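You operate a simulated robot arm through the tools that you are given. There is no shell and no other tool. Be economical: measure what you need, move in short steps, check, and stop when the job is done.

The job below is to be done with a simulated robot arm. You get a single attempt, and the scene is never put back.

JOB
Snug both bracket bolts with the red wrench, then torque them as the card says.
Fine: follow the card's order both times; stand each wrench back; leave the collar nut alone.

It is judged by the outcome, as a careful person would: the job done as asked, and still so three seconds after it is handed in. It fails if anything else is knocked over, pushed out of place, dropped, spilled or broken.

ROBOT AND FRAMES
A 7-joint arm with a two-finger parallel gripper, fixed in place. Base frame: the origin is at the foot of the arm, x ahead of it, y to its left, z up; the work surface is at about z = 88. Units: cm, degrees, N and s.
With the tool pointing down near the work surface it reaches from about 34 to 76 cm from the base axis. Its first joint turns from -115.0 to 115.0 degrees. Payload 3.91 kg.
Tool frame: the origin (TCP) lies between the finger pads and is the grasp point; the fingertips stand 3 cm ahead of it; z points along the fingers, y is the line along which they close. Largest opening 11 cm; finger width 2, thickness 1; the body of the gripper, 4.8 by 11.2 cm, starts 5.5 cm behind the TCP.
Orientation is that of the tool frame in the base frame, as a unit quaternion [w, x, y, z]. With the fingers straight down and closing along the base's y, the tool's x points along the base's -x, its y along +y and its z along -z.

CONTROLS
- The arm moves only by the tool move_arm. Its argument "increments" is a list of rows, each a list of 7 numbers: the shift along the tool's x, y, z in mm, then the turn, a rotation vector about the tool's x, y, z in degrees, then the finger opening in mm, from 0 to 110. In form: [[dx, dy, dz, wx, wy, wz, fingers], ...]. A call has 1 to 20 rows; each row shifts and turns the commanded pose from where the row before left it, along the tool's axes as they then stand. Each row takes 0.2 s and may step no farther than 5 cm and 8.6 degrees from the row before; otherwise, or with a gripper value out of range, the whole call is refused. Where a pose cannot be reached the arm comes as near as it can. A force on the tool above 40 N (or 10 N above the force at the start of the call, whichever is more), or a blocked arm, ends the call early, and 0.2 s more pass. Each finger travels about 10.8 cm/s and halts on what it meets, pressing with about 25 N; the grip force reading is that of the motor and also rises with nothing between the fingers. The clock runs only during rows and for 0.2 s after the last one: add rows that do not move to give the fingers time. The reply holds the time, the measured pose of the TCP, the force on the tool along the base axes, the opening and the grip force, in the units named above and with some noise, and new pictures: "views" is both (left out), scene, wrist or none.
- Cameras (640 x 400 px; columns grow to the right, rows downward): "scene" is fixed at [39.97, -64.82, 145.66]; the picture's right is [1.00, -0.07, 0.00], its down [-0.02, -0.33, -0.94] and it looks along [0.07, 0.94, -0.33] (base axes); focal length 354 px, centre (320, 200). "wrist" rides on the gripper at [-3.6, 0, -5.7] in the tool frame; the picture's right is [0.00, -1.00, 0.00], its down [0.97, 0.00, -0.24] and it looks along [0.24, 0.00, 0.97] (tool axes); focal length 218 px, centre (320, 200).
- move_column(by): slides the trunk up (or, below 0, down) by that many cm; the arm rides with it, the base frame stays. It gives what a move gives, with no picture.
- measure_at(camera, pixels): for up to 12 pixels [column, row] of the newest picture of that camera ("zoom" is the newest enlarged one), the place [x, y, z] in the base frame of the surface seen there, good to about 0.2 cm. It takes no simulated time.
- close_up(camera, box): a new picture of the part [left, top, right, bottom] of that camera's present view, enlarged. It takes no simulated time.
- sign_off(): hands the job in; it is judged then, once.

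Keep the steps short. Do not move on a guess: measure, check each grasp and each placing, and mend mistakes. In all there are 80 turns and 150 pictures (those below and enlarged ones count). Leave the gripper open and the arm clear of the work at the hand-in unless told otherwise, and finish with a single line.

The tools are called as a command line: name --pt "numbers of a row" for each row, then --argument value for the rest, lists and objects as JSON in quotes. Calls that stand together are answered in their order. move_arm: Moves the arm, as the interface text tells. Its arguments: {"type":"object","properties":{"increments":{"type":"array"},"views":{"type":"string","enum":["both","scene","wrist","none"]}},"required":["increments"]} The other tools are called the same way: move_column (by) slides the trunk up or down; measure_at (camera, pixels) gives the place of the surface under pixels of a picture; close_up (camera, box) takes an enlarged picture of a part of a camera's view; sign_off () hands the job in.

At the start:

```text
clock: 0.0
ee_pos: [18.56, 50.58, 120.11]
orientation: [0.0, -0.001, 1.0, 0.0]
wrist_force: [0.0, -0.2, -0.7]
grip_width: 11.03
grasp_force: 0.0
trunk travel left (down, up): [-77.5, 21.5]
```

scene: 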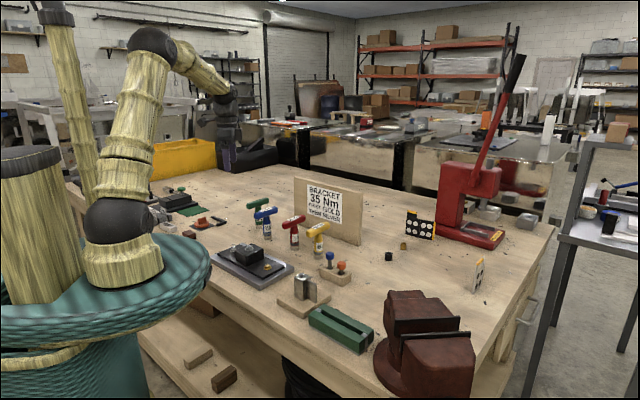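
wrist: 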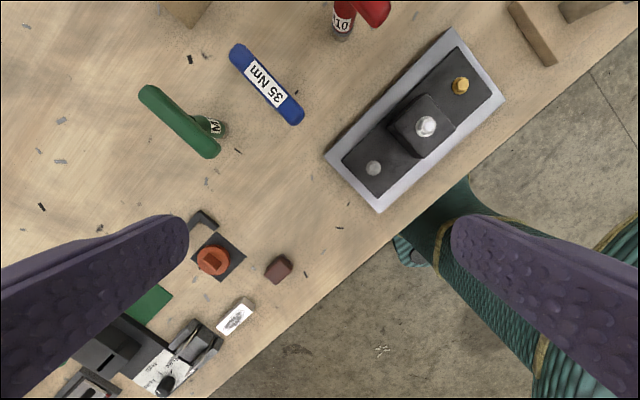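

I'll read the card and look closer at the wrenches and the bracket before moving.

close_up --camera "scene" --box '[285, 170, 375, 250]'

close_up --camera "scene" --box '[200, 190, 360, 290]'

close_up --camera "wrist" --box '[130, 0, 530, 250]'

```text
5.00 times, centred on (330, 210) of scene
```

zoom: 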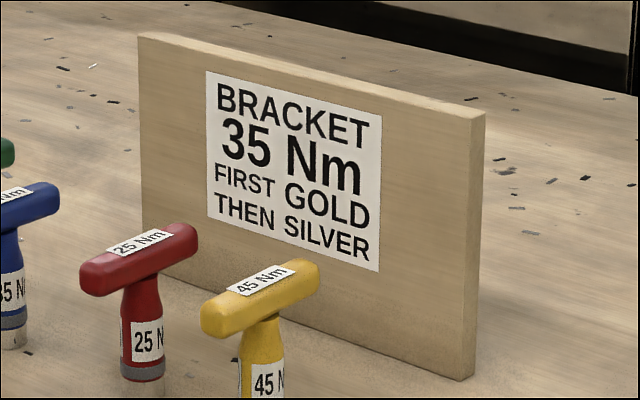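

```text
4.00 times, centred on (280, 240) of scene
```

zoom: 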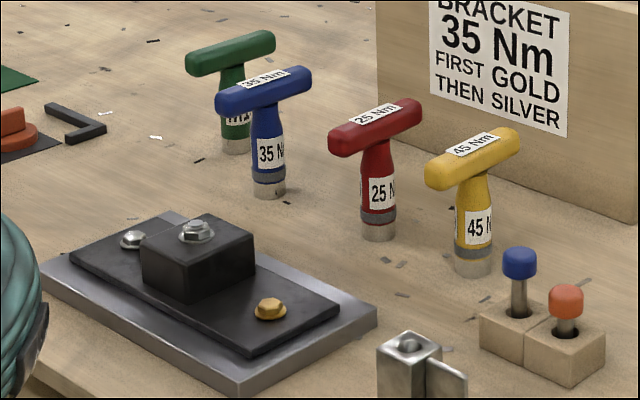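

```text
1.60 times, centred on (330, 125) of wrist
```

zoom: 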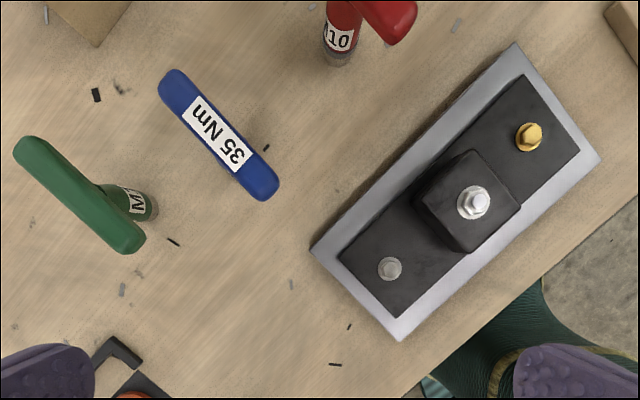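

The card reads "BRACKET 35 Nm, FIRST GOLD THEN SILVER". Red is 25 Nm and blue is 35 Nm. Next I measure the bolts and both wrenches.

measure_at --camera "wrist" --pixels '[[461, 86], [426, 127], [373, 168], [238, 50], [296, 118], [266, 84], [380, 204], [500, 98], [453, 34], [330, 156], [342, 38], [375, 10]]'

measure_at --camera "scene" --pixels '[[285, 223], [301, 217], [295, 248], [309, 233], [326, 225], [318, 257], [257, 214], [275, 209], [267, 238], [268, 267], [249, 248], [233, 250]]'

close_up --camera "scene" --box '[210, 225, 300, 285]'

close_up --camera "scene" --box '[245, 190, 345, 265]'

```text
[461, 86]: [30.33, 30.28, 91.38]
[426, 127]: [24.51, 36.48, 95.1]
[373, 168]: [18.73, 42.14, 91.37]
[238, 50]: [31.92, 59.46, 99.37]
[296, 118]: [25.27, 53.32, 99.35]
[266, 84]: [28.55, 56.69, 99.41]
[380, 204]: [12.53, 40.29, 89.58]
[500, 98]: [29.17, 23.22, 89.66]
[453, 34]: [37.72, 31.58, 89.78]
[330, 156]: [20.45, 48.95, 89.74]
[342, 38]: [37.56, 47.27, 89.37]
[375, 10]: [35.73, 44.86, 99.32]
```

```text
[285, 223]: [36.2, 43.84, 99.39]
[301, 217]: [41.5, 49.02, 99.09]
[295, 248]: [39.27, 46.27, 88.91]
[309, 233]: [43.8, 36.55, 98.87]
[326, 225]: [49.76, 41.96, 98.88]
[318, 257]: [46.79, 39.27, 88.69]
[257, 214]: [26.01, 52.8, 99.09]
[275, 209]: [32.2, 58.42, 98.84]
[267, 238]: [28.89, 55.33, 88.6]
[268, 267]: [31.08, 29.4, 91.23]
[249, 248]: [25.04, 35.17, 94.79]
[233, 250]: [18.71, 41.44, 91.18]
```

```text
6.67 times, centred on (255, 255) of scene
```

zoom: 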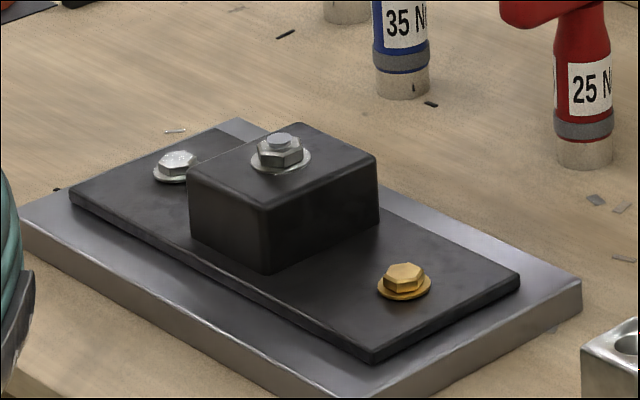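

```text
5.33 times, centred on (295, 228) of scene
```

zoom: 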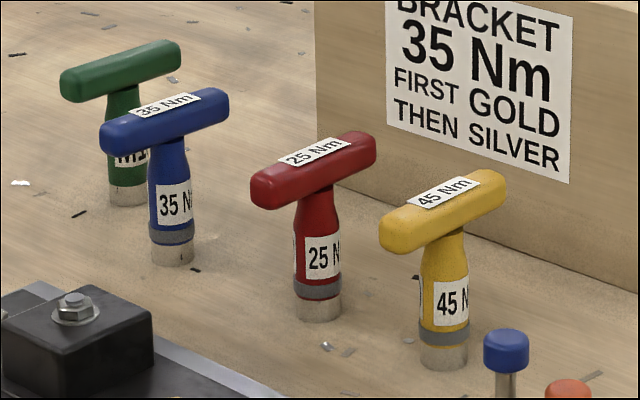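

Both bracket bolts sit low: gold near (30.4, 30.0) and silver near (18.7, 41.9). The nut on the raised block is the collar nut, which I leave alone. I'll go above the red wrench and line up across its bar.

move_arm --pt "-33.8 -7 0 0 0 0 70" --pt "-33.8 -7 0 0 0 0 70" --pt "-33.8 -7 0 0 0 0 70" --pt "-33.8 -7 0 0 0 0 70" --pt "-33.8 -7 0 0 0 0 70" --pt "-33.8 -7 0 0 0 0 70" --pt "0 0 0 0 0 -7.5 60" --pt "0 0 0 0 0 -7.5 60" --pt "0 0 0 0 0 -7.5 60" --pt "0 0 0 0 0 -7.5 60" --pt "0 0 0 0 0 -7.5 60" --pt "0 0 0 0 0 -7.5 60" --pt "0 0 0 0 0 0 60" --pt "0 0 0 0 0 0 60"

```text
clock: 3.0
ee_pos: [38.76, 46.44, 120.26]
orientation: [0.0, -0.384, 0.923, 0.0]
wrist_force: [0.1, -0.5, -1.0]
grip_width: 6.0
grasp_force: 0.1
trunk travel left (down, up): [-77.5, 21.5]
```

scene: 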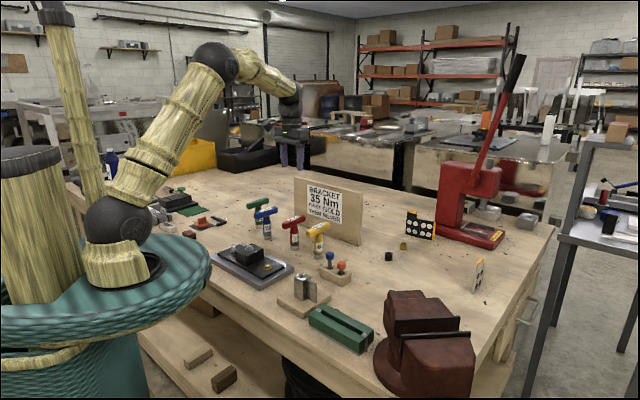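
wrist: 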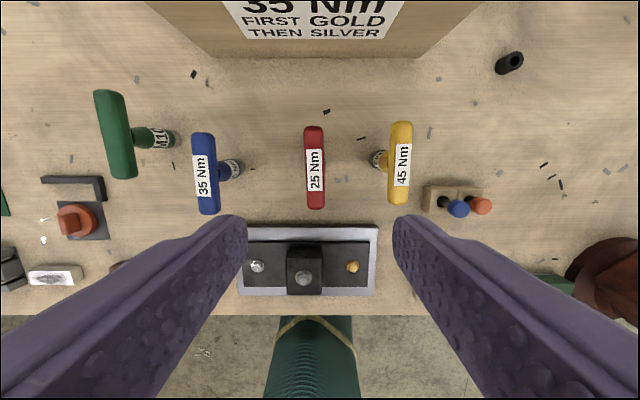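

Red is directly ahead and lined up with the fingers. I'll measure its bar, the board's top, the blue bar and the bolts from here.

measure_at --camera "wrist" --pixels '[[314, 129], [316, 205], [308, 168], [322, 168], [315, 168], [203, 136], [208, 211], [206, 174], [352, 267], [257, 267], [240, 50], [400, 56]]'

measure_at --camera "scene" --pixels '[[296, 178], [362, 193], [295, 233], [291, 243], [299, 243], [288, 231]]'

close_up --camera "wrist" --box '[180, 110, 420, 310]'

```text
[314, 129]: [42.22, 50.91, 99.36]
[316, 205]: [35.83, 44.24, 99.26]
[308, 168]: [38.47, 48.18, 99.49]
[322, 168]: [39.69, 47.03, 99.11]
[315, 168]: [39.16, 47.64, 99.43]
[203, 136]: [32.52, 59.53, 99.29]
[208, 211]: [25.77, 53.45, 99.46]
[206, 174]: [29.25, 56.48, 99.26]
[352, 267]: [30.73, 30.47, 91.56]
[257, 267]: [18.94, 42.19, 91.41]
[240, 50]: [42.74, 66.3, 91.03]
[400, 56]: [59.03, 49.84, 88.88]
```

```text
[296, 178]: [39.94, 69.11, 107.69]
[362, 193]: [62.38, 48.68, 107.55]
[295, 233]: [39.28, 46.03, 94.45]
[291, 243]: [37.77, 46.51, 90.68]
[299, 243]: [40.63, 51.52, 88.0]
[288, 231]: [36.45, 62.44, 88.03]
```

```text
2.00 times, centred on (300, 210) of wrist
```

zoom: 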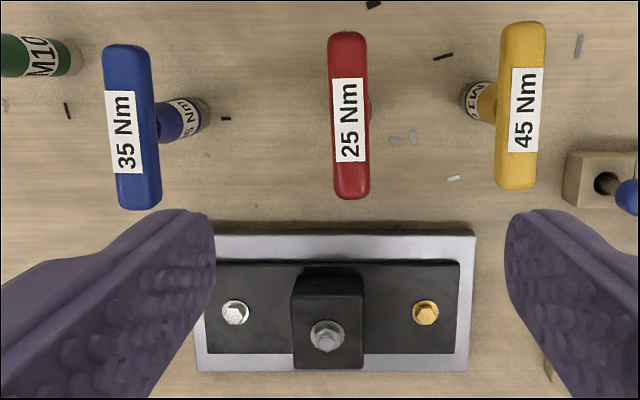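

The red bar's centre is about (39.05, 47.6), with its top at z 99.4, and it lies at 45 degrees, matching the tool. I'll come down to just above it with the fingers 5 cm open.

move_arm --pt "-10.3 6.1 0 0 0 0 50" --pt "0 0 45 0 0 0 50" --pt "0 0 45 0 0 0 50" --pt "0 0 40 0 0 0 50" --pt "0 0 20 0 0 0 50" --pt "0 0 20 0 0 0 50" --pt "0 0 0 0 0 0 50" --pt "0 0 0 0 0 0 50"

```text
clock: 4.8
ee_pos: [39.23, 47.56, 103.29]
orientation: [0.0, -0.383, 0.924, 0.0]
wrist_force: [0.2, 0.0, 0.6]
grip_width: 5.01
grasp_force: 0.1
trunk travel left (down, up): [-77.5, 21.5]
```

scene: 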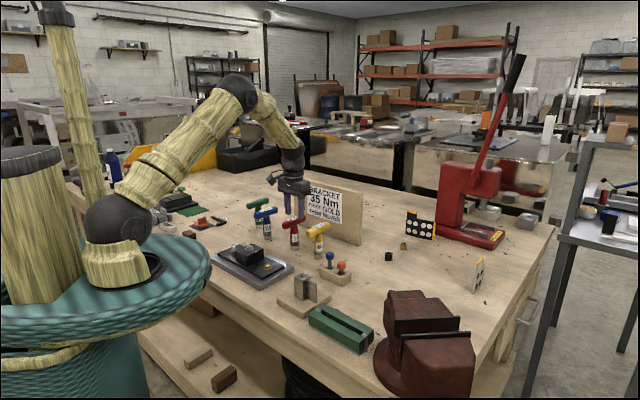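
wrist: 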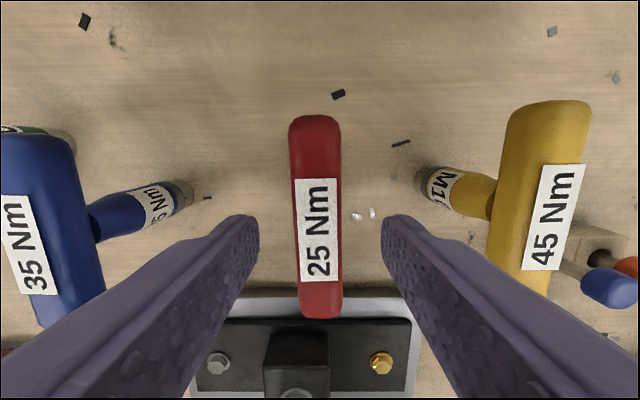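

The bar sits centred between the fingers (column 318). I'll lower 2.8 cm and close.

move_arm --pt "0 0 14 0 0 0 50" --pt "0 0 14 0 0 0 50" --pt "0 0 0 0 0 0 30" --pt "0 0 0 0 0 0 20" --pt "0 0 0 0 0 0 10" --pt "0 0 0 0 0 0 10" --pt "0 0 0 0 0 0 10"

```text
clock: 6.4
ee_pos: [39.13, 47.57, 100.35]
orientation: [0.001, -0.383, 0.924, -0.001]
wrist_force: [-0.5, 0.6, 0.1]
grip_width: 2.38
grasp_force: 25.2
trunk travel left (down, up): [-77.5, 21.5]
```

scene: 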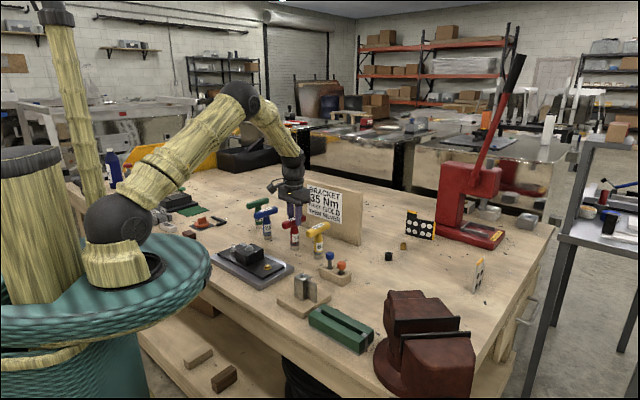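
wrist: 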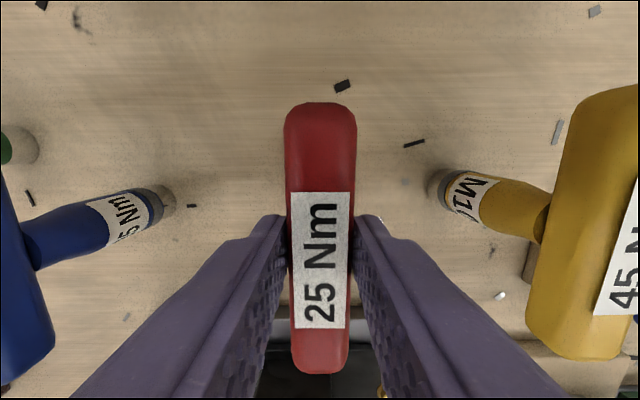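

Gripped: the opening is 2.38 cm and the force 25 N. I'll lift 5 cm straight up and check the hold.

move_arm --pt "0 0 -10 0 0 0 10" --pt "0 0 -20 0 0 0 10" --pt "0 0 -30 0 0 0 10" --pt "0 0 0 0 0 0 10"

close_up --camera "scene" --box '[240, 175, 350, 265]'

```text
clock: 7.4
ee_pos: [39.22, 47.58, 106.3]
orientation: [-0.001, -0.382, 0.924, 0.0]
wrist_force: [0.0, 0.1, -2.2]
grip_width: 2.41
grasp_force: 24.6
trunk travel left (down, up): [-77.5, 21.5]
```

scene: 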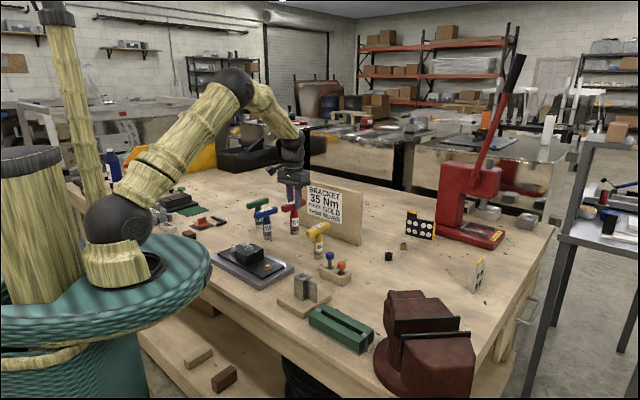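
wrist: 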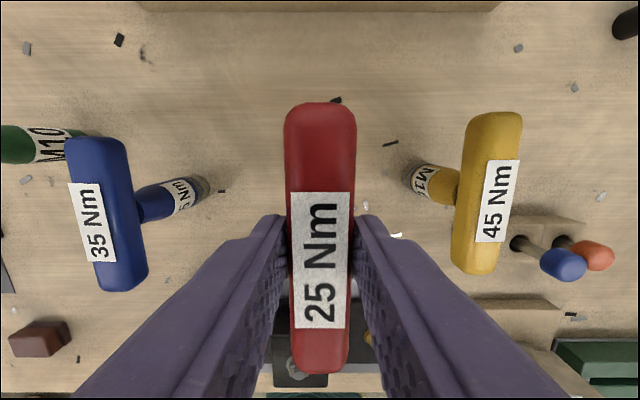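

```text
4.44 times, centred on (295, 220) of scene
```

zoom: 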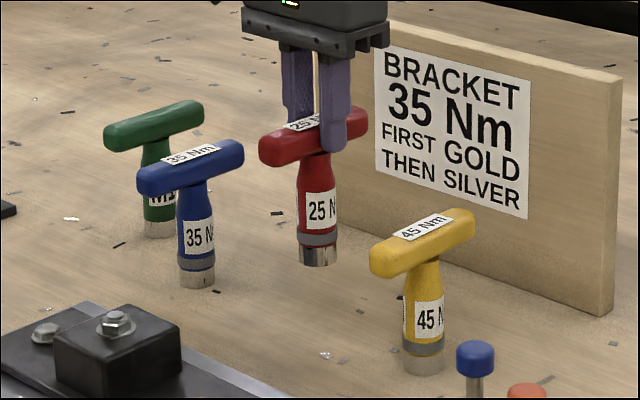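

The red wrench hangs straight. Before going over, I'll pin down the bolt heads with zoomed pictures.

close_up --camera "scene" --box '[252, 257, 284, 277]'

```text
16.00 times, centred on (268, 267) of scene
```

zoom: 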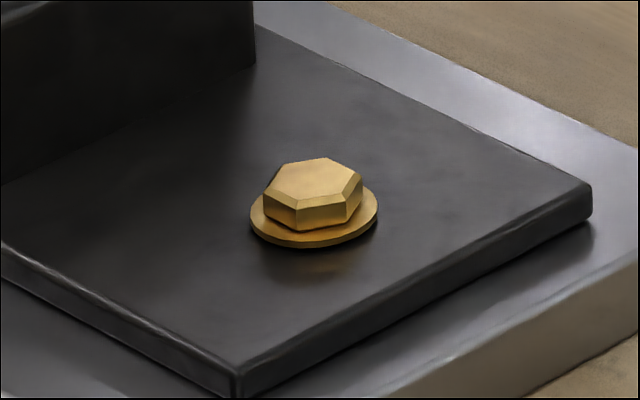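

measure_at --camera "zoom" --pixels '[[277, 185], [353, 180], [318, 162], [310, 197], [314, 182], [297, 212], [348, 205], [256, 215], [371, 200], [305, 240], [300, 140], [330, 280]]'

close_up --camera "scene" --box '[217, 240, 249, 260]'

```text
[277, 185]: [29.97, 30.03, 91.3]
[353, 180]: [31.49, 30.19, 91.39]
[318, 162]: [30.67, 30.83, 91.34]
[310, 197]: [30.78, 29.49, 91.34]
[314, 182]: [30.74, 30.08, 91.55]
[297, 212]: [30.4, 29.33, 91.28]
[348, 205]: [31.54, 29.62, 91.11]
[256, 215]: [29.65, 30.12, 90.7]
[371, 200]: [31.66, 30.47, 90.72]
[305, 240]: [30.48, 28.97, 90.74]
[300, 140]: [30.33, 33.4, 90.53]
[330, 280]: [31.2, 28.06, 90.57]
```

```text
16.00 times, centred on (233, 250) of scene
```

zoom: 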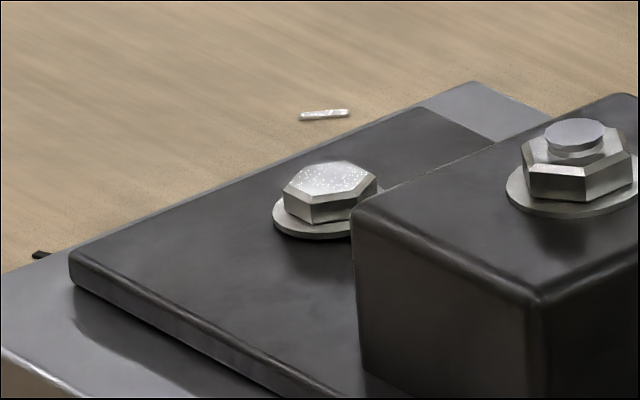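

Gold head centre is about (30.73, 30.15), top z 91.4, with hex flats along the bracket axes. Now the silver head.

measure_at --camera "zoom" --pixels '[[291, 185], [371, 180], [340, 163], [325, 194], [331, 180], [311, 212], [278, 213], [315, 237], [300, 260], [578, 135], [300, 150], [400, 150]]'

```text
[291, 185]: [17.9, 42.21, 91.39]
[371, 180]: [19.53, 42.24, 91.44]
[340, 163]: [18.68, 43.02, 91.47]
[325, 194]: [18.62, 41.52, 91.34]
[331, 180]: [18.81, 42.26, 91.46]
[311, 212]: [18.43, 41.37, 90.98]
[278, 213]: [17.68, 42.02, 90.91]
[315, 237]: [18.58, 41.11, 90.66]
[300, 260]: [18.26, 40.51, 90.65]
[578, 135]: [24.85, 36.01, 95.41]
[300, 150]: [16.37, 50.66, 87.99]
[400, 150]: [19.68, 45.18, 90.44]
```

Silver centre is about (18.73, 42.25). I'll check where the held wrench's socket sits relative to the TCP.

close_up --camera "scene" --box '[274, 195, 322, 245]'

```text
8.00 times, centred on (298, 220) of scene
```

zoom: 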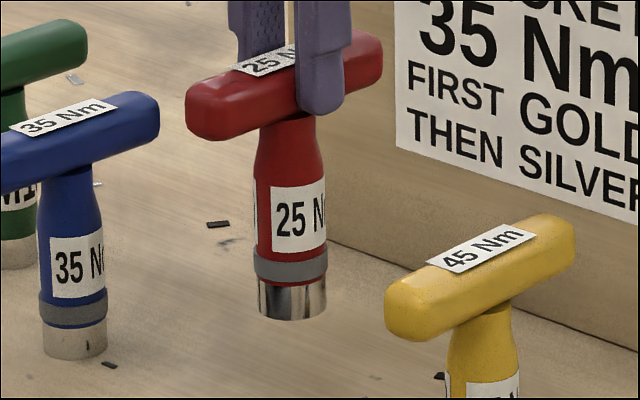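

measure_at --camera "zoom" --pixels '[[260, 298], [275, 300], [293, 303], [311, 300], [324, 298], [293, 316], [291, 270], [257, 240], [290, 160]]'

```text
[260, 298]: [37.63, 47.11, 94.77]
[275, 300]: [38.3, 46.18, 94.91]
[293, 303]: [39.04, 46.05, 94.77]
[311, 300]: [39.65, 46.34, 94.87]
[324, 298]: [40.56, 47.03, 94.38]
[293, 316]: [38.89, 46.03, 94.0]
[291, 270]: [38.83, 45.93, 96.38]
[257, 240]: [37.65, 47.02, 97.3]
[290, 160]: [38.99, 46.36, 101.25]
```

The socket axis matches the TCP to within 1 mm, and its bottom is 12.4 cm below. I'll carry it above the gold bolt.

move_arm --pt "0 0 -15 0 0 0 10" --pt "22.8 -8 0 0 0 0 10" --pt "22.8 -8 0 0 0 0 10" --pt "22.8 -8 0 0 0 0 10" --pt "22.8 -8 0 0 0 0 10" --pt "22.8 -8 0 0 0 0 10" --pt "22.8 -8 0 0 0 0 10" --pt "22.8 -8 0 0 0 0 10" --pt "22.8 -8 0 0 0 0 10" --pt "0 0 0 0 0 0 10" --pt "0 0 0 0 0 0 10"

close_up --camera "scene" --box '[220, 200, 316, 280]'

```text
clock: 9.8
ee_pos: [30.87, 30.24, 107.81]
orientation: [0.0, -0.383, 0.924, 0.0]
wrist_force: [0.9, 0.5, -3.2]
grip_width: 2.37
grasp_force: 25.3
trunk travel left (down, up): [-77.5, 21.5]
```

scene: 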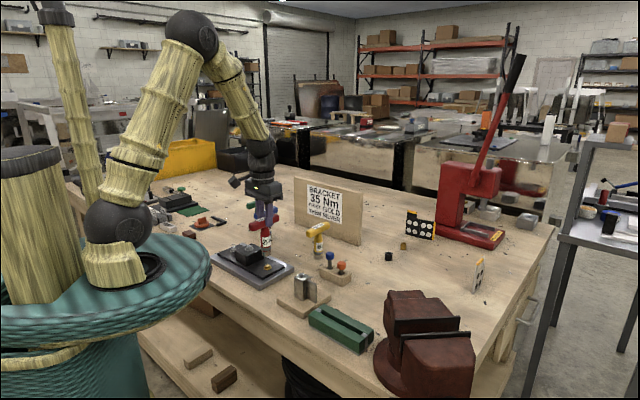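
wrist: 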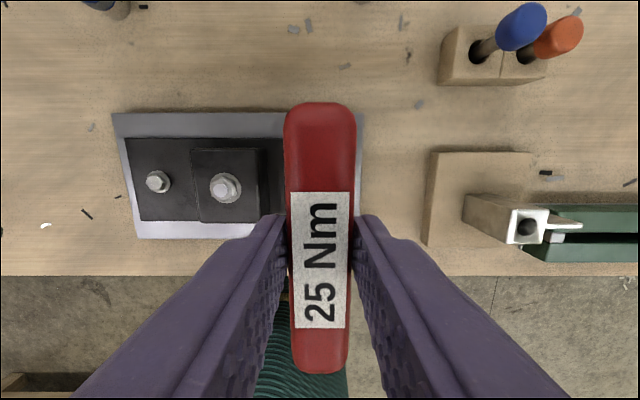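

```text
5.00 times, centred on (268, 240) of scene
```

zoom: 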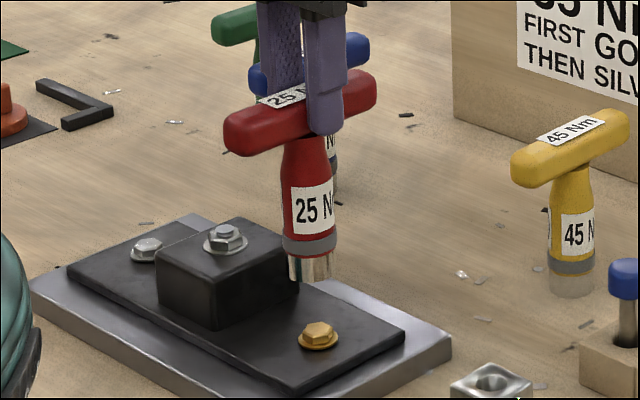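

Above gold. I'll measure the socket directly against the bolt head in the same picture.

measure_at --camera "zoom" --pixels '[[290, 266], [299, 268], [310, 269], [320, 268], [330, 264], [310, 277], [301, 333], [319, 330], [335, 329], [319, 324], [285, 215], [334, 210]]'

```text
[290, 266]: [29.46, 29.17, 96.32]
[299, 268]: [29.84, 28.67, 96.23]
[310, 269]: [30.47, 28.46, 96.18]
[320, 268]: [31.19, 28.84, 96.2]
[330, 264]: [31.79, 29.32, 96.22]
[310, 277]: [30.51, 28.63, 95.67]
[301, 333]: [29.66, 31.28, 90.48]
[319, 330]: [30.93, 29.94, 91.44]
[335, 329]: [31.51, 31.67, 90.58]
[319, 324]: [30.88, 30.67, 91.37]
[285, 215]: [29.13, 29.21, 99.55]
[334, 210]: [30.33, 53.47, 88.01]
```

The socket is over the head within about a millimetre. I'll descend slowly until the socket is just above the head, then ease on.

move_arm --pt "0 0 15 0 0 0 10" --pt "0 0 12 0 0 0 10" --pt "0 0 8 0 0 0 10" --pt "0 0 3 0 0 0 10" --pt "0 0 2 0 0 0 10" --pt "0 0 2 0 0 0 10" --pt "0 0 2 0 0 0 10" --pt "0 0 0 0 0 0 10"

close_up --camera "scene" --box '[220, 200, 316, 280]'

```text
clock: 11.6
ee_pos: [30.79, 30.15, 103.45]
orientation: [0.001, -0.383, 0.924, 0.001]
wrist_force: [-0.2, -0.6, -3.2]
grip_width: 2.37
grasp_force: 25.0
trunk travel left (down, up): [-77.5, 21.5]
```

scene: 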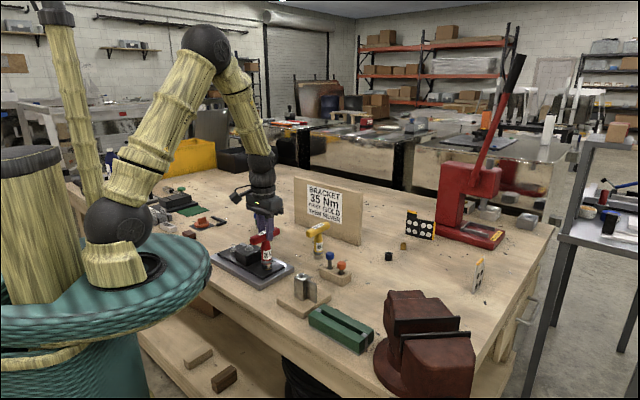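
wrist: 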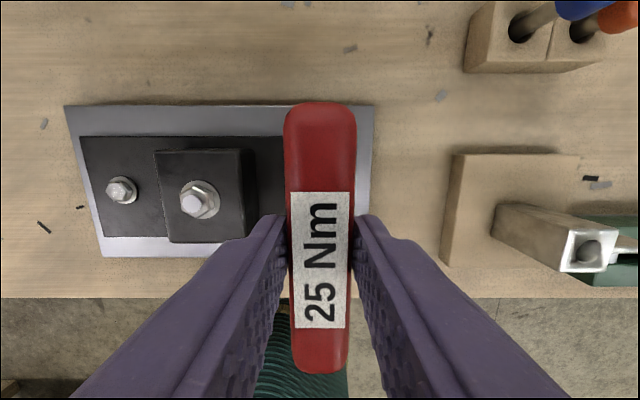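

```text
5.00 times, centred on (268, 240) of scene
```

zoom: 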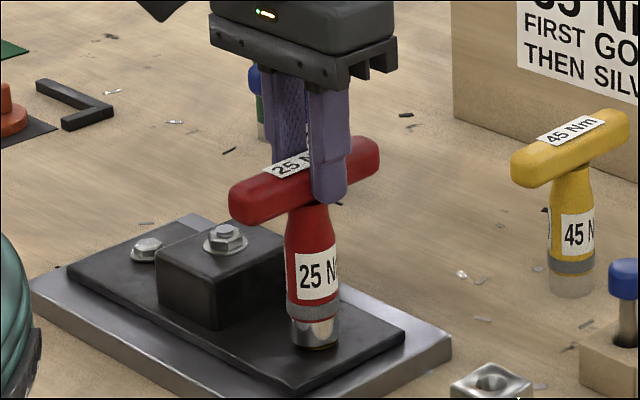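

The socket is over the head with no contact force. I'll ease down to the flange in 1 mm steps.

move_arm --pt "0 0 1 0 0 0 10" --pt "0 0 1 0 0 0 10" --pt "0 0 1 0 0 0 10" --pt "0 0 1 0 0 0 10" --pt "0 0 0 0 0 0 10" --views "none"

```text
clock: 12.8
ee_pos: [30.91, 30.33, 103.09]
orientation: [0.0, -0.383, 0.924, 0.0]
wrist_force: [0.5, 0.5, -2.5]
grip_width: 2.38
grasp_force: 24.6
trunk travel left (down, up): [-77.5, 21.5]
```

move_arm --pt "0 0 1 0 0 0 10" --pt "0 0 1 0 0 0 10" --pt "0 0 0 0 0 0 10" --views "none"

```text
clock: 13.6
ee_pos: [30.87, 30.22, 102.96]
orientation: [0.0, -0.383, 0.924, 0.0]
wrist_force: [0.6, -1.8, 6.1]
grip_width: 2.37
grasp_force: 24.7
trunk travel left (down, up): [-77.5, 21.5]
```

Seated on the flange: the vertical force rose to +6 N. Now I turn clockwise, seen from above, in small steps and watch for the wrench's response.

move_arm --pt "0 0 0 0 0 4 10" --pt "0 0 0 0 0 4 10" --pt "0 0 0 0 0 4 10" --pt "0 0 0 0 0 4 10" --pt "0 0 0 0 0 4 10" --pt "0 0 0 0 0 0 10"

close_up --camera "scene" --box '[220, 200, 316, 280]'

```text
clock: 15.0
ee_pos: [30.75, 30.13, 103.0]
orientation: [0.0, -0.216, 0.976, 0.001]
wrist_force: [5.1, -1.5, 16.9]
grip_width: 2.38
grasp_force: 24.7
trunk travel left (down, up): [-77.5, 21.5]
```

scene: 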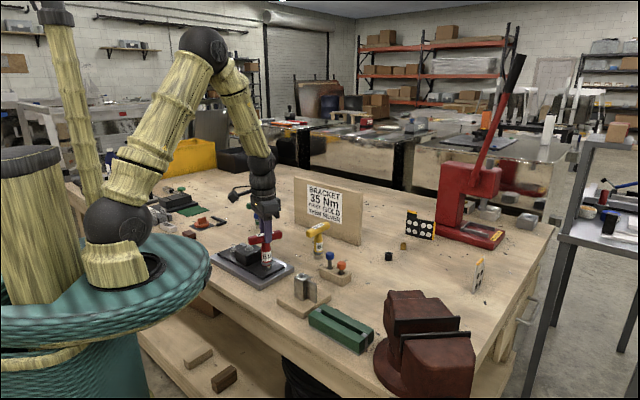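
wrist: 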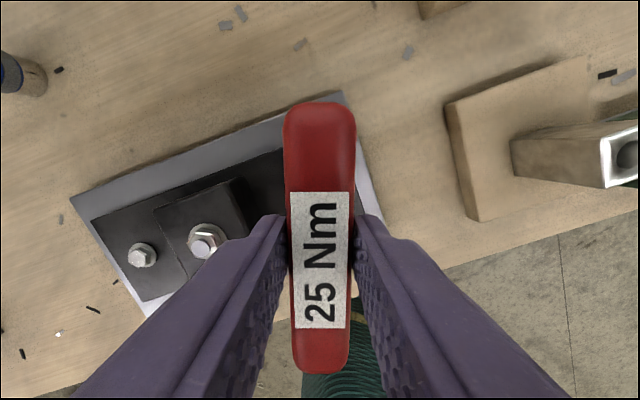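

```text
5.00 times, centred on (268, 240) of scene
```

zoom: 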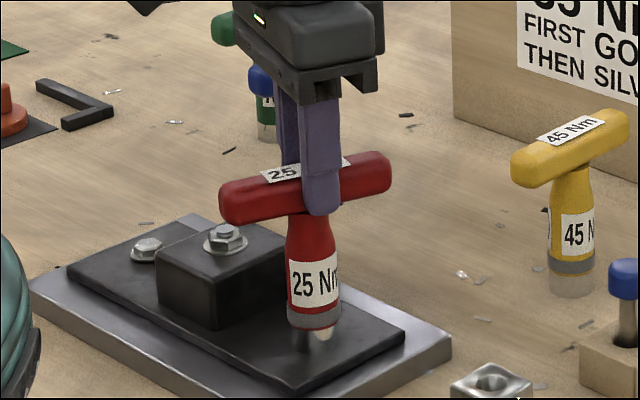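

The wrench follows the gripper. I relieve the downforce a little and keep turning.

move_arm --pt "0 0 -0.7 0 0 4 10" --pt "0 0 0 0 0 4 10" --pt "0 0 0 0 0 4 10" --pt "0 0 0 0 0 4 10" --pt "0 0 0 0 0 4 10" --pt "0 0 0 0 0 0 10" --views "wrist"

close_up --camera "scene" --box '[220, 200, 316, 280]'

```text
clock: 16.4
ee_pos: [30.91, 30.24, 102.96]
orientation: [0.0, -0.043, 0.999, 0.0]
wrist_force: [8.1, -2.7, 4.1]
grip_width: 2.39
grasp_force: 23.9
trunk travel left (down, up): [-77.5, 21.5]
```

wrist: 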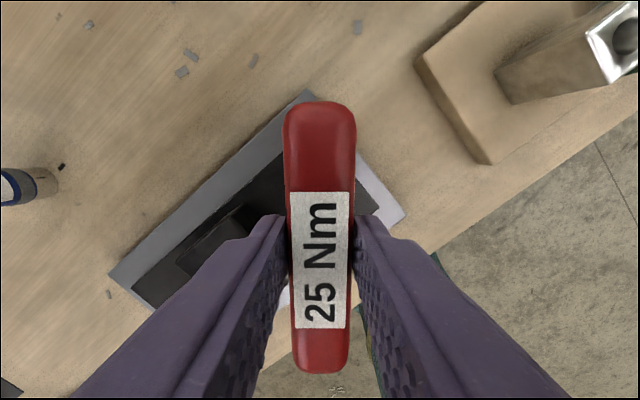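

```text
5.00 times, centred on (268, 240) of scene
```

zoom: 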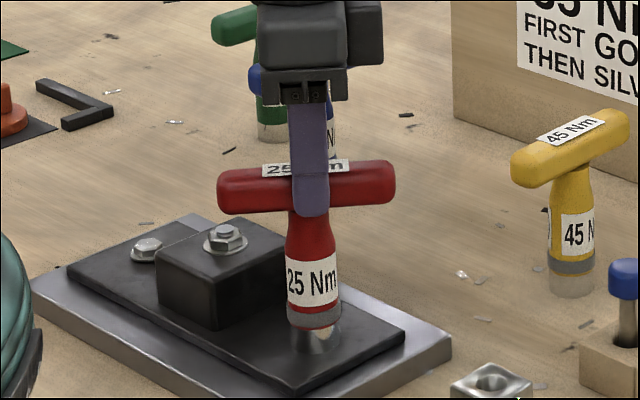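

40° turned so far and it still follows. Continuing.

move_arm --pt "0 0 0 0 0 4 10" --pt "0 0 0 0 0 4 10" --pt "0 0 0 0 0 4 10" --pt "0 0 0 0 0 4 10" --pt "0 0 0 0 0 4 10" --pt "0 0 0 0 0 0 10" --views "wrist"

close_up --camera "scene" --box '[220, 200, 316, 280]'

```text
clock: 17.8
ee_pos: [30.82, 30.09, 102.98]
orientation: [-0.001, 0.131, 0.991, 0.001]
wrist_force: [7.1, -4.0, -1.0]
grip_width: 2.36
grasp_force: 25.4
trunk travel left (down, up): [-77.5, 21.5]
```

wrist: 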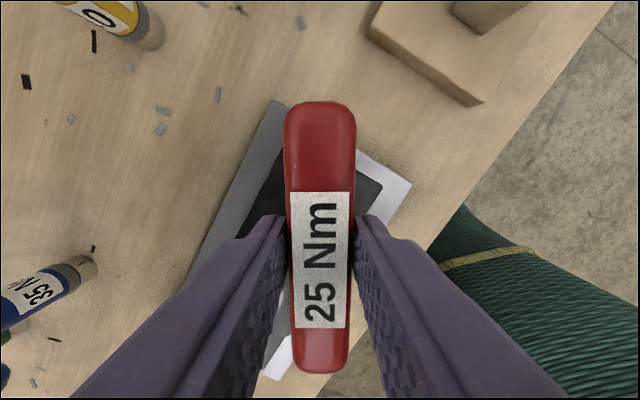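

```text
5.00 times, centred on (268, 240) of scene
```

zoom: 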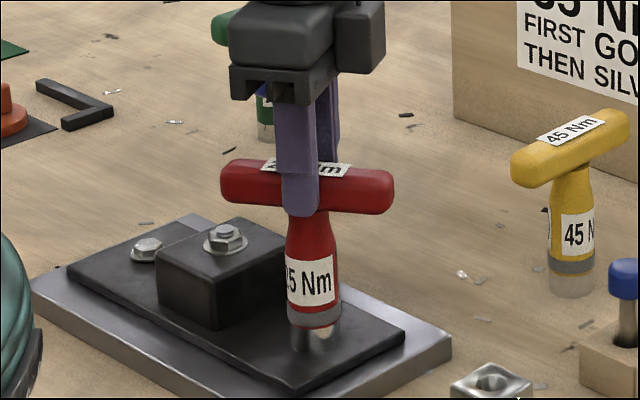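

60° turned, and the lateral force is steady at about 7–8 N. A little more, then I'll look at the bolt itself.

move_arm --pt "0 0 0 0 0 4 10" --pt "0 0 0 0 0 4 10" --pt "0 0 0 0 0 4 10" --pt "0 0 0 0 0 4 10" --pt "0 0 0 0 0 4 10" --pt "0 0 0 0 0 0 10" --views "wrist"

close_up --camera "scene" --box '[220, 200, 316, 280]'

```text
clock: 19.2
ee_pos: [30.88, 30.09, 103.01]
orientation: [0.0, 0.301, 0.954, 0.0]
wrist_force: [5.4, -4.3, -1.0]
grip_width: 2.37
grasp_force: 25.0
trunk travel left (down, up): [-77.5, 21.5]
```

wrist: 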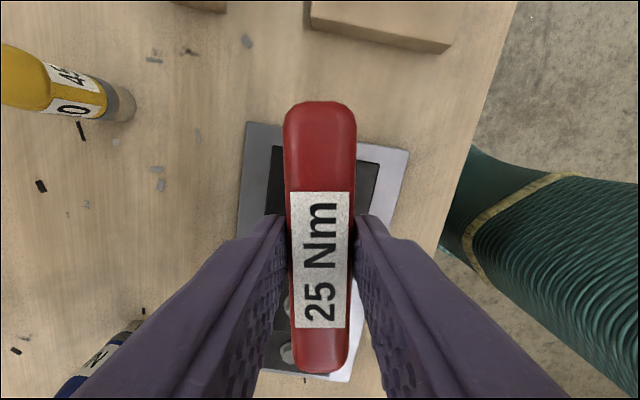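

```text
5.00 times, centred on (268, 240) of scene
```

zoom: 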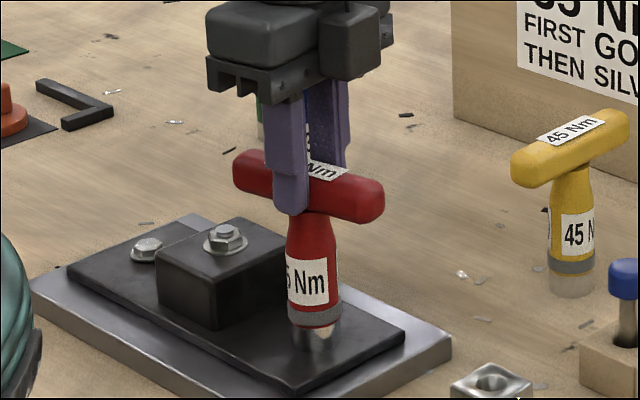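

I'll lift the socket clear to check whether the gold head has turned.

move_arm --pt "0 0 -5 0 0 0 10" --pt "0 0 -10 0 0 0 10" --pt "0 0 -20 0 0 0 10" --pt "0 0 -10 0 0 0 10" --pt "0 0 0 0 0 0 10" --views "none"

close_up --camera "scene" --box '[252, 257, 284, 277]'

close_up --camera "scene" --box '[220, 200, 316, 280]'

```text
clock: 20.4
ee_pos: [30.78, 30.12, 107.49]
orientation: [0.0, 0.301, 0.954, 0.0]
wrist_force: [0.5, 0.4, -3.1]
grip_width: 2.37
grasp_force: 24.9
trunk travel left (down, up): [-77.5, 21.5]
```

```text
16.00 times, centred on (268, 267) of scene
```

zoom: 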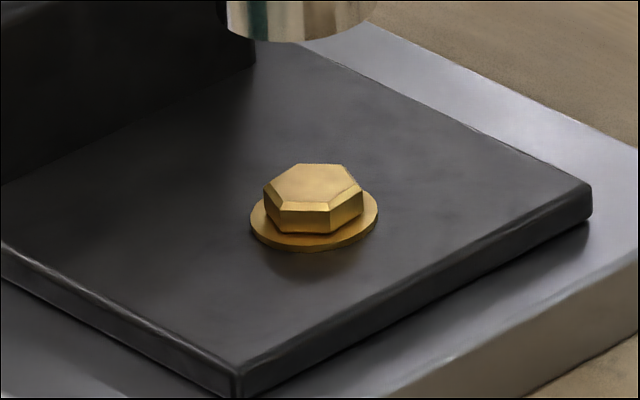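

```text
5.00 times, centred on (268, 240) of scene
```

zoom: 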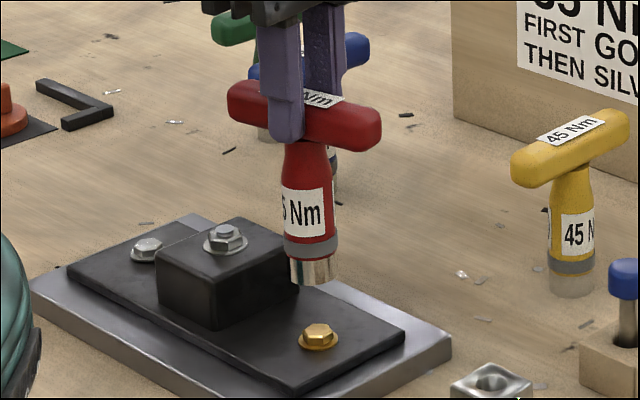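

The head has turned by 20° (or 80°) modulo its 60° symmetry, so it is still following the wrench with no click yet. I reseat and turn on another 40°, then compare again.

move_arm --pt "0 0 20 0 0 0 10" --pt "0 0 15 0 0 0 10" --pt "0 0 5 0 0 0 10" --pt "0 0 2 0 0 0 10" --pt "0 0 2 0 0 0 10" --pt "0 0 1 0 0 0 10" --pt "0 0 0 0 0 4 10" --pt "0 0 0 0 0 4 10" --pt "0 0 0 0 0 4 10" --pt "0 0 0 0 0 4 10" --pt "0 0 0 0 0 4 10" --pt "0 0 0 0 0 0 10" --views "wrist"

close_up --camera "scene" --box '[220, 200, 316, 280]'

```text
clock: 23.0
ee_pos: [30.83, 30.13, 103.01]
orientation: [0.0, 0.461, 0.887, -0.001]
wrist_force: [2.8, -3.1, -0.5]
grip_width: 2.35
grasp_force: 25.3
trunk travel left (down, up): [-77.5, 21.5]
```

wrist: 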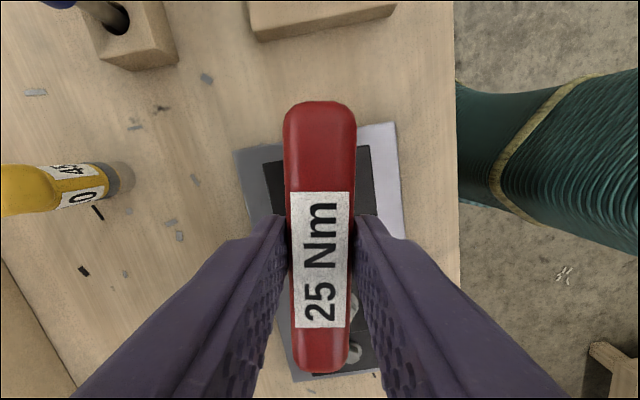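

```text
5.00 times, centred on (268, 240) of scene
```

zoom: 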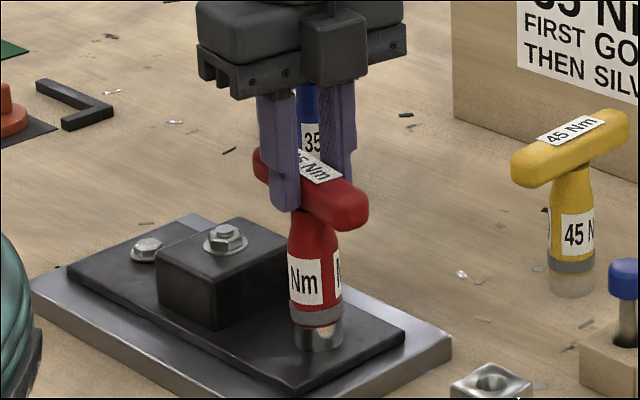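

Following again, with no resistance that shows. Another 20°.

move_arm --pt "0 0 0 0 0 5 10" --pt "0 0 0 0 0 5 10" --pt "0 0 0 0 0 5 10" --pt "0 0 0 0 0 5 10" --pt "0 0 0 0 0 5 10" --pt "0 0 0 0 0 0 10" --views "wrist"

close_up --camera "scene" --box '[220, 200, 316, 280]'

```text
clock: 24.4
ee_pos: [30.74, 30.13, 102.99]
orientation: [0.0, 0.643, 0.766, 0.001]
wrist_force: [1.9, -6.4, 0.7]
grip_width: 2.37
grasp_force: 24.9
trunk travel left (down, up): [-77.5, 21.5]
```

wrist: 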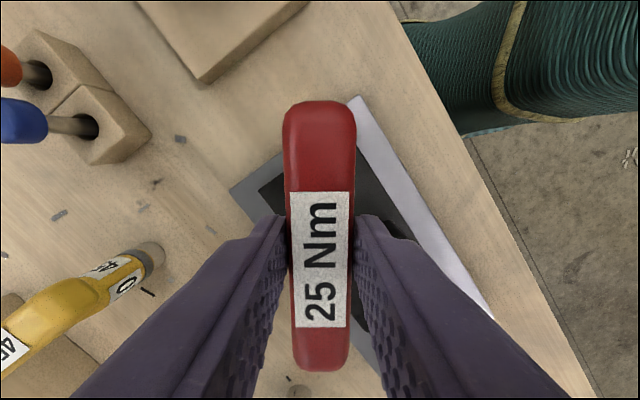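

```text
5.00 times, centred on (268, 240) of scene
```

zoom: 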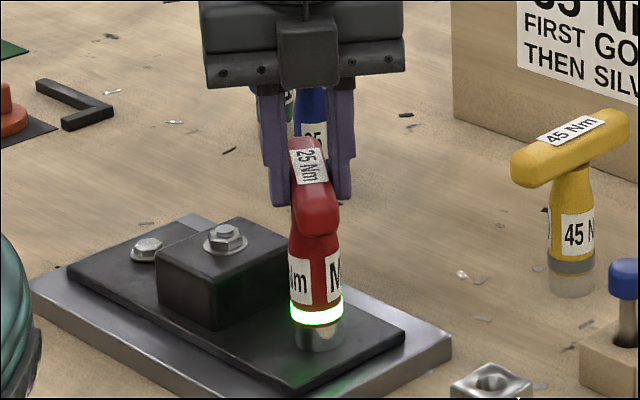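

The ring near the socket glows green: gold is snug. I lift clear, high enough to pass the collar nut, and unwind 125°.

move_arm --pt "0 0 -5 0 0 0 10" --pt "0 0 -20 0 0 0 10" --pt "0 0 -30 0 0 0 10" --pt "0 0 -15 0 0 0 10" --pt "0 0 0 0 0 -8.3333 10" --pt "0 0 0 0 0 -8.3333 10" --pt "0 0 0 0 0 -8.3333 10" --pt "0 0 0 0 0 -8.3333 10" --pt "0 0 0 0 0 -8.3333 10" --pt "0 0 0 0 0 -8.3333 10" --pt "0 0 0 0 0 -8.3333 10" --pt "0 0 0 0 0 -8.3333 10" --pt "0 0 0 0 0 -8.3333 10" --pt "0 0 0 0 0 -8.3333 10" --pt "0 0 0 0 0 -8.3333 10" --pt "0 0 0 0 0 -8.3333 10" --pt "0 0 0 0 0 -8.3333 10" --pt "0 0 0 0 0 -8.3333 10" --pt "0 0 0 0 0 -8.3333 10" --pt "0 0 0 0 0 0 10" --views "none"

close_up --camera "scene" --box '[220, 200, 316, 280]'

```text
clock: 28.6
ee_pos: [30.85, 30.19, 109.98]
orientation: [0.0, -0.383, 0.924, -0.001]
wrist_force: [-0.1, -0.5, -3.5]
grip_width: 2.38
grasp_force: 25.0
trunk travel left (down, up): [-77.5, 21.5]
```

```text
5.00 times, centred on (268, 240) of scene
```

zoom: 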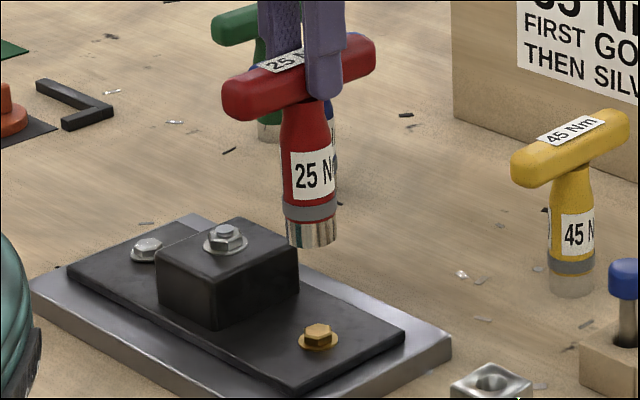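

Now over to silver, 17.0 cm along the tool's y, with the socket passing about 2 cm above the collar nut.

move_arm --pt "0 28.4 0 0 0 0 10" --pt "0 28.4 0 0 0 0 10" --pt "0 28.4 0 0 0 0 10" --pt "0 28.4 0 0 0 0 10" --pt "0 28.4 0 0 0 0 10" --pt "0 28.4 0 0 0 0 10" --pt "0 0 0 0 0 0 10" --pt "0 0 0 0 0 0 10"

close_up --camera "scene" --box '[190, 200, 286, 280]'

```text
clock: 30.4
ee_pos: [18.75, 42.31, 109.89]
orientation: [0.0, -0.383, 0.924, -0.001]
wrist_force: [0.5, 0.3, -3.1]
grip_width: 2.36
grasp_force: 24.7
trunk travel left (down, up): [-77.5, 21.5]
```

scene: 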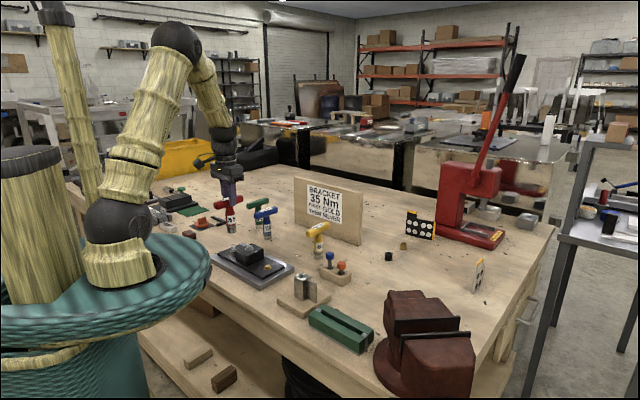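
wrist: 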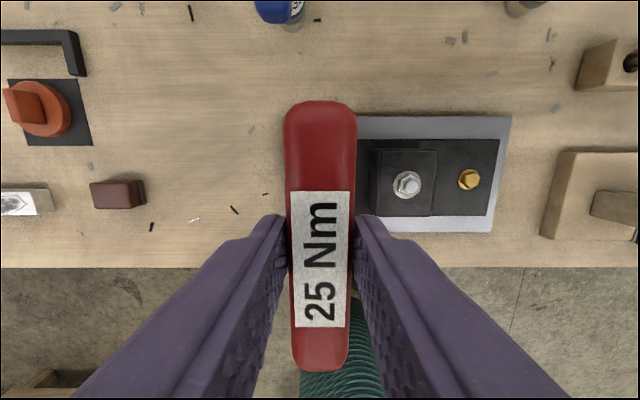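

```text
5.00 times, centred on (238, 240) of scene
```

zoom: 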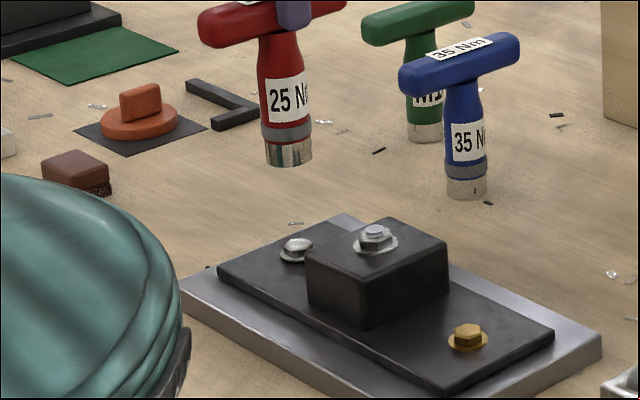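

Aligned over silver. Lowering to just around the head, then checking.

move_arm --pt "0 0 25 0 0 0 10" --pt "0 0 20 0 0 0 10" --pt "0 0 10 0 0 0 10" --pt "0 0 3 0 0 0 10" --pt "0 0 3 0 0 0 10" --pt "0 0 3 0 0 0 10" --pt "0 0 2 0 0 0 10" --pt "0 0 0 0 0 0 10" --views "none"

close_up --camera "scene" --box '[190, 200, 286, 280]'

```text
clock: 32.2
ee_pos: [18.74, 42.1, 103.35]
orientation: [0.001, -0.383, 0.924, -0.001]
wrist_force: [0.3, 0.4, -2.5]
grip_width: 2.36
grasp_force: 24.8
trunk travel left (down, up): [-77.5, 21.5]
```

```text
5.00 times, centred on (238, 240) of scene
```

zoom: 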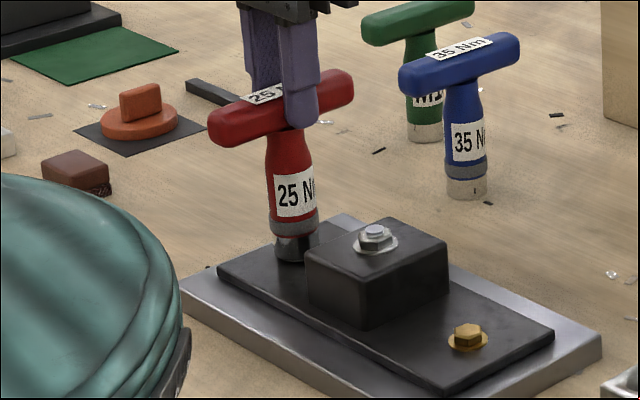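

The socket is around the silver head with no force. I ease down 4 mm and start the clockwise turn.

move_arm --pt "0 0 1 0 0 0 10" --pt "0 0 1 0 0 0 10" --pt "0 0 1 0 0 0 10" --pt "0 0 1 0 0 0 10" --pt "0 0 0 0 0 0 10" --views "none"

```text
clock: 33.4
ee_pos: [18.75, 42.2, 102.99]
orientation: [0.0, -0.383, 0.924, 0.001]
wrist_force: [0.3, 0.6, -0.5]
grip_width: 2.36
grasp_force: 24.9
trunk travel left (down, up): [-77.5, 21.5]
```

Seated. Turning 60° in 4° steps, then checking the ring.

move_arm --pt "0 0 0 0 0 4 10" --pt "0 0 0 0 0 4 10" --pt "0 0 0 0 0 4 10" --pt "0 0 0 0 0 4 10" --pt "0 0 0 0 0 4 10" --pt "0 0 0 0 0 4 10" --pt "0 0 0 0 0 4 10" --pt "0 0 0 0 0 4 10" --pt "0 0 0 0 0 4 10" --pt "0 0 0 0 0 4 10" --pt "0 0 0 0 0 4 10" --pt "0 0 0 0 0 4 10" --pt "0 0 0 0 0 4 10" --pt "0 0 0 0 0 4 10" --pt "0 0 0 0 0 4 10" --pt "0 0 0 0 0 0 10" --views "none"

close_up --camera "scene" --box '[190, 200, 286, 280]'

```text
clock: 36.8
ee_pos: [18.73, 42.3, 103.06]
orientation: [0.0, 0.132, 0.991, 0.001]
wrist_force: [0.2, -0.7, -0.5]
grip_width: 2.37
grasp_force: 25.4
trunk travel left (down, up): [-77.5, 21.5]
```

```text
5.00 times, centred on (238, 240) of scene
```

zoom: 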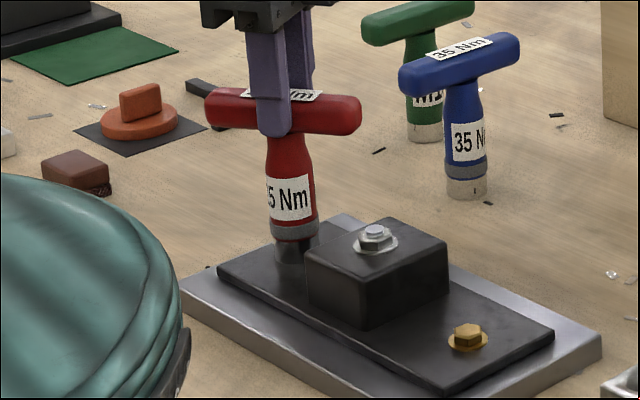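

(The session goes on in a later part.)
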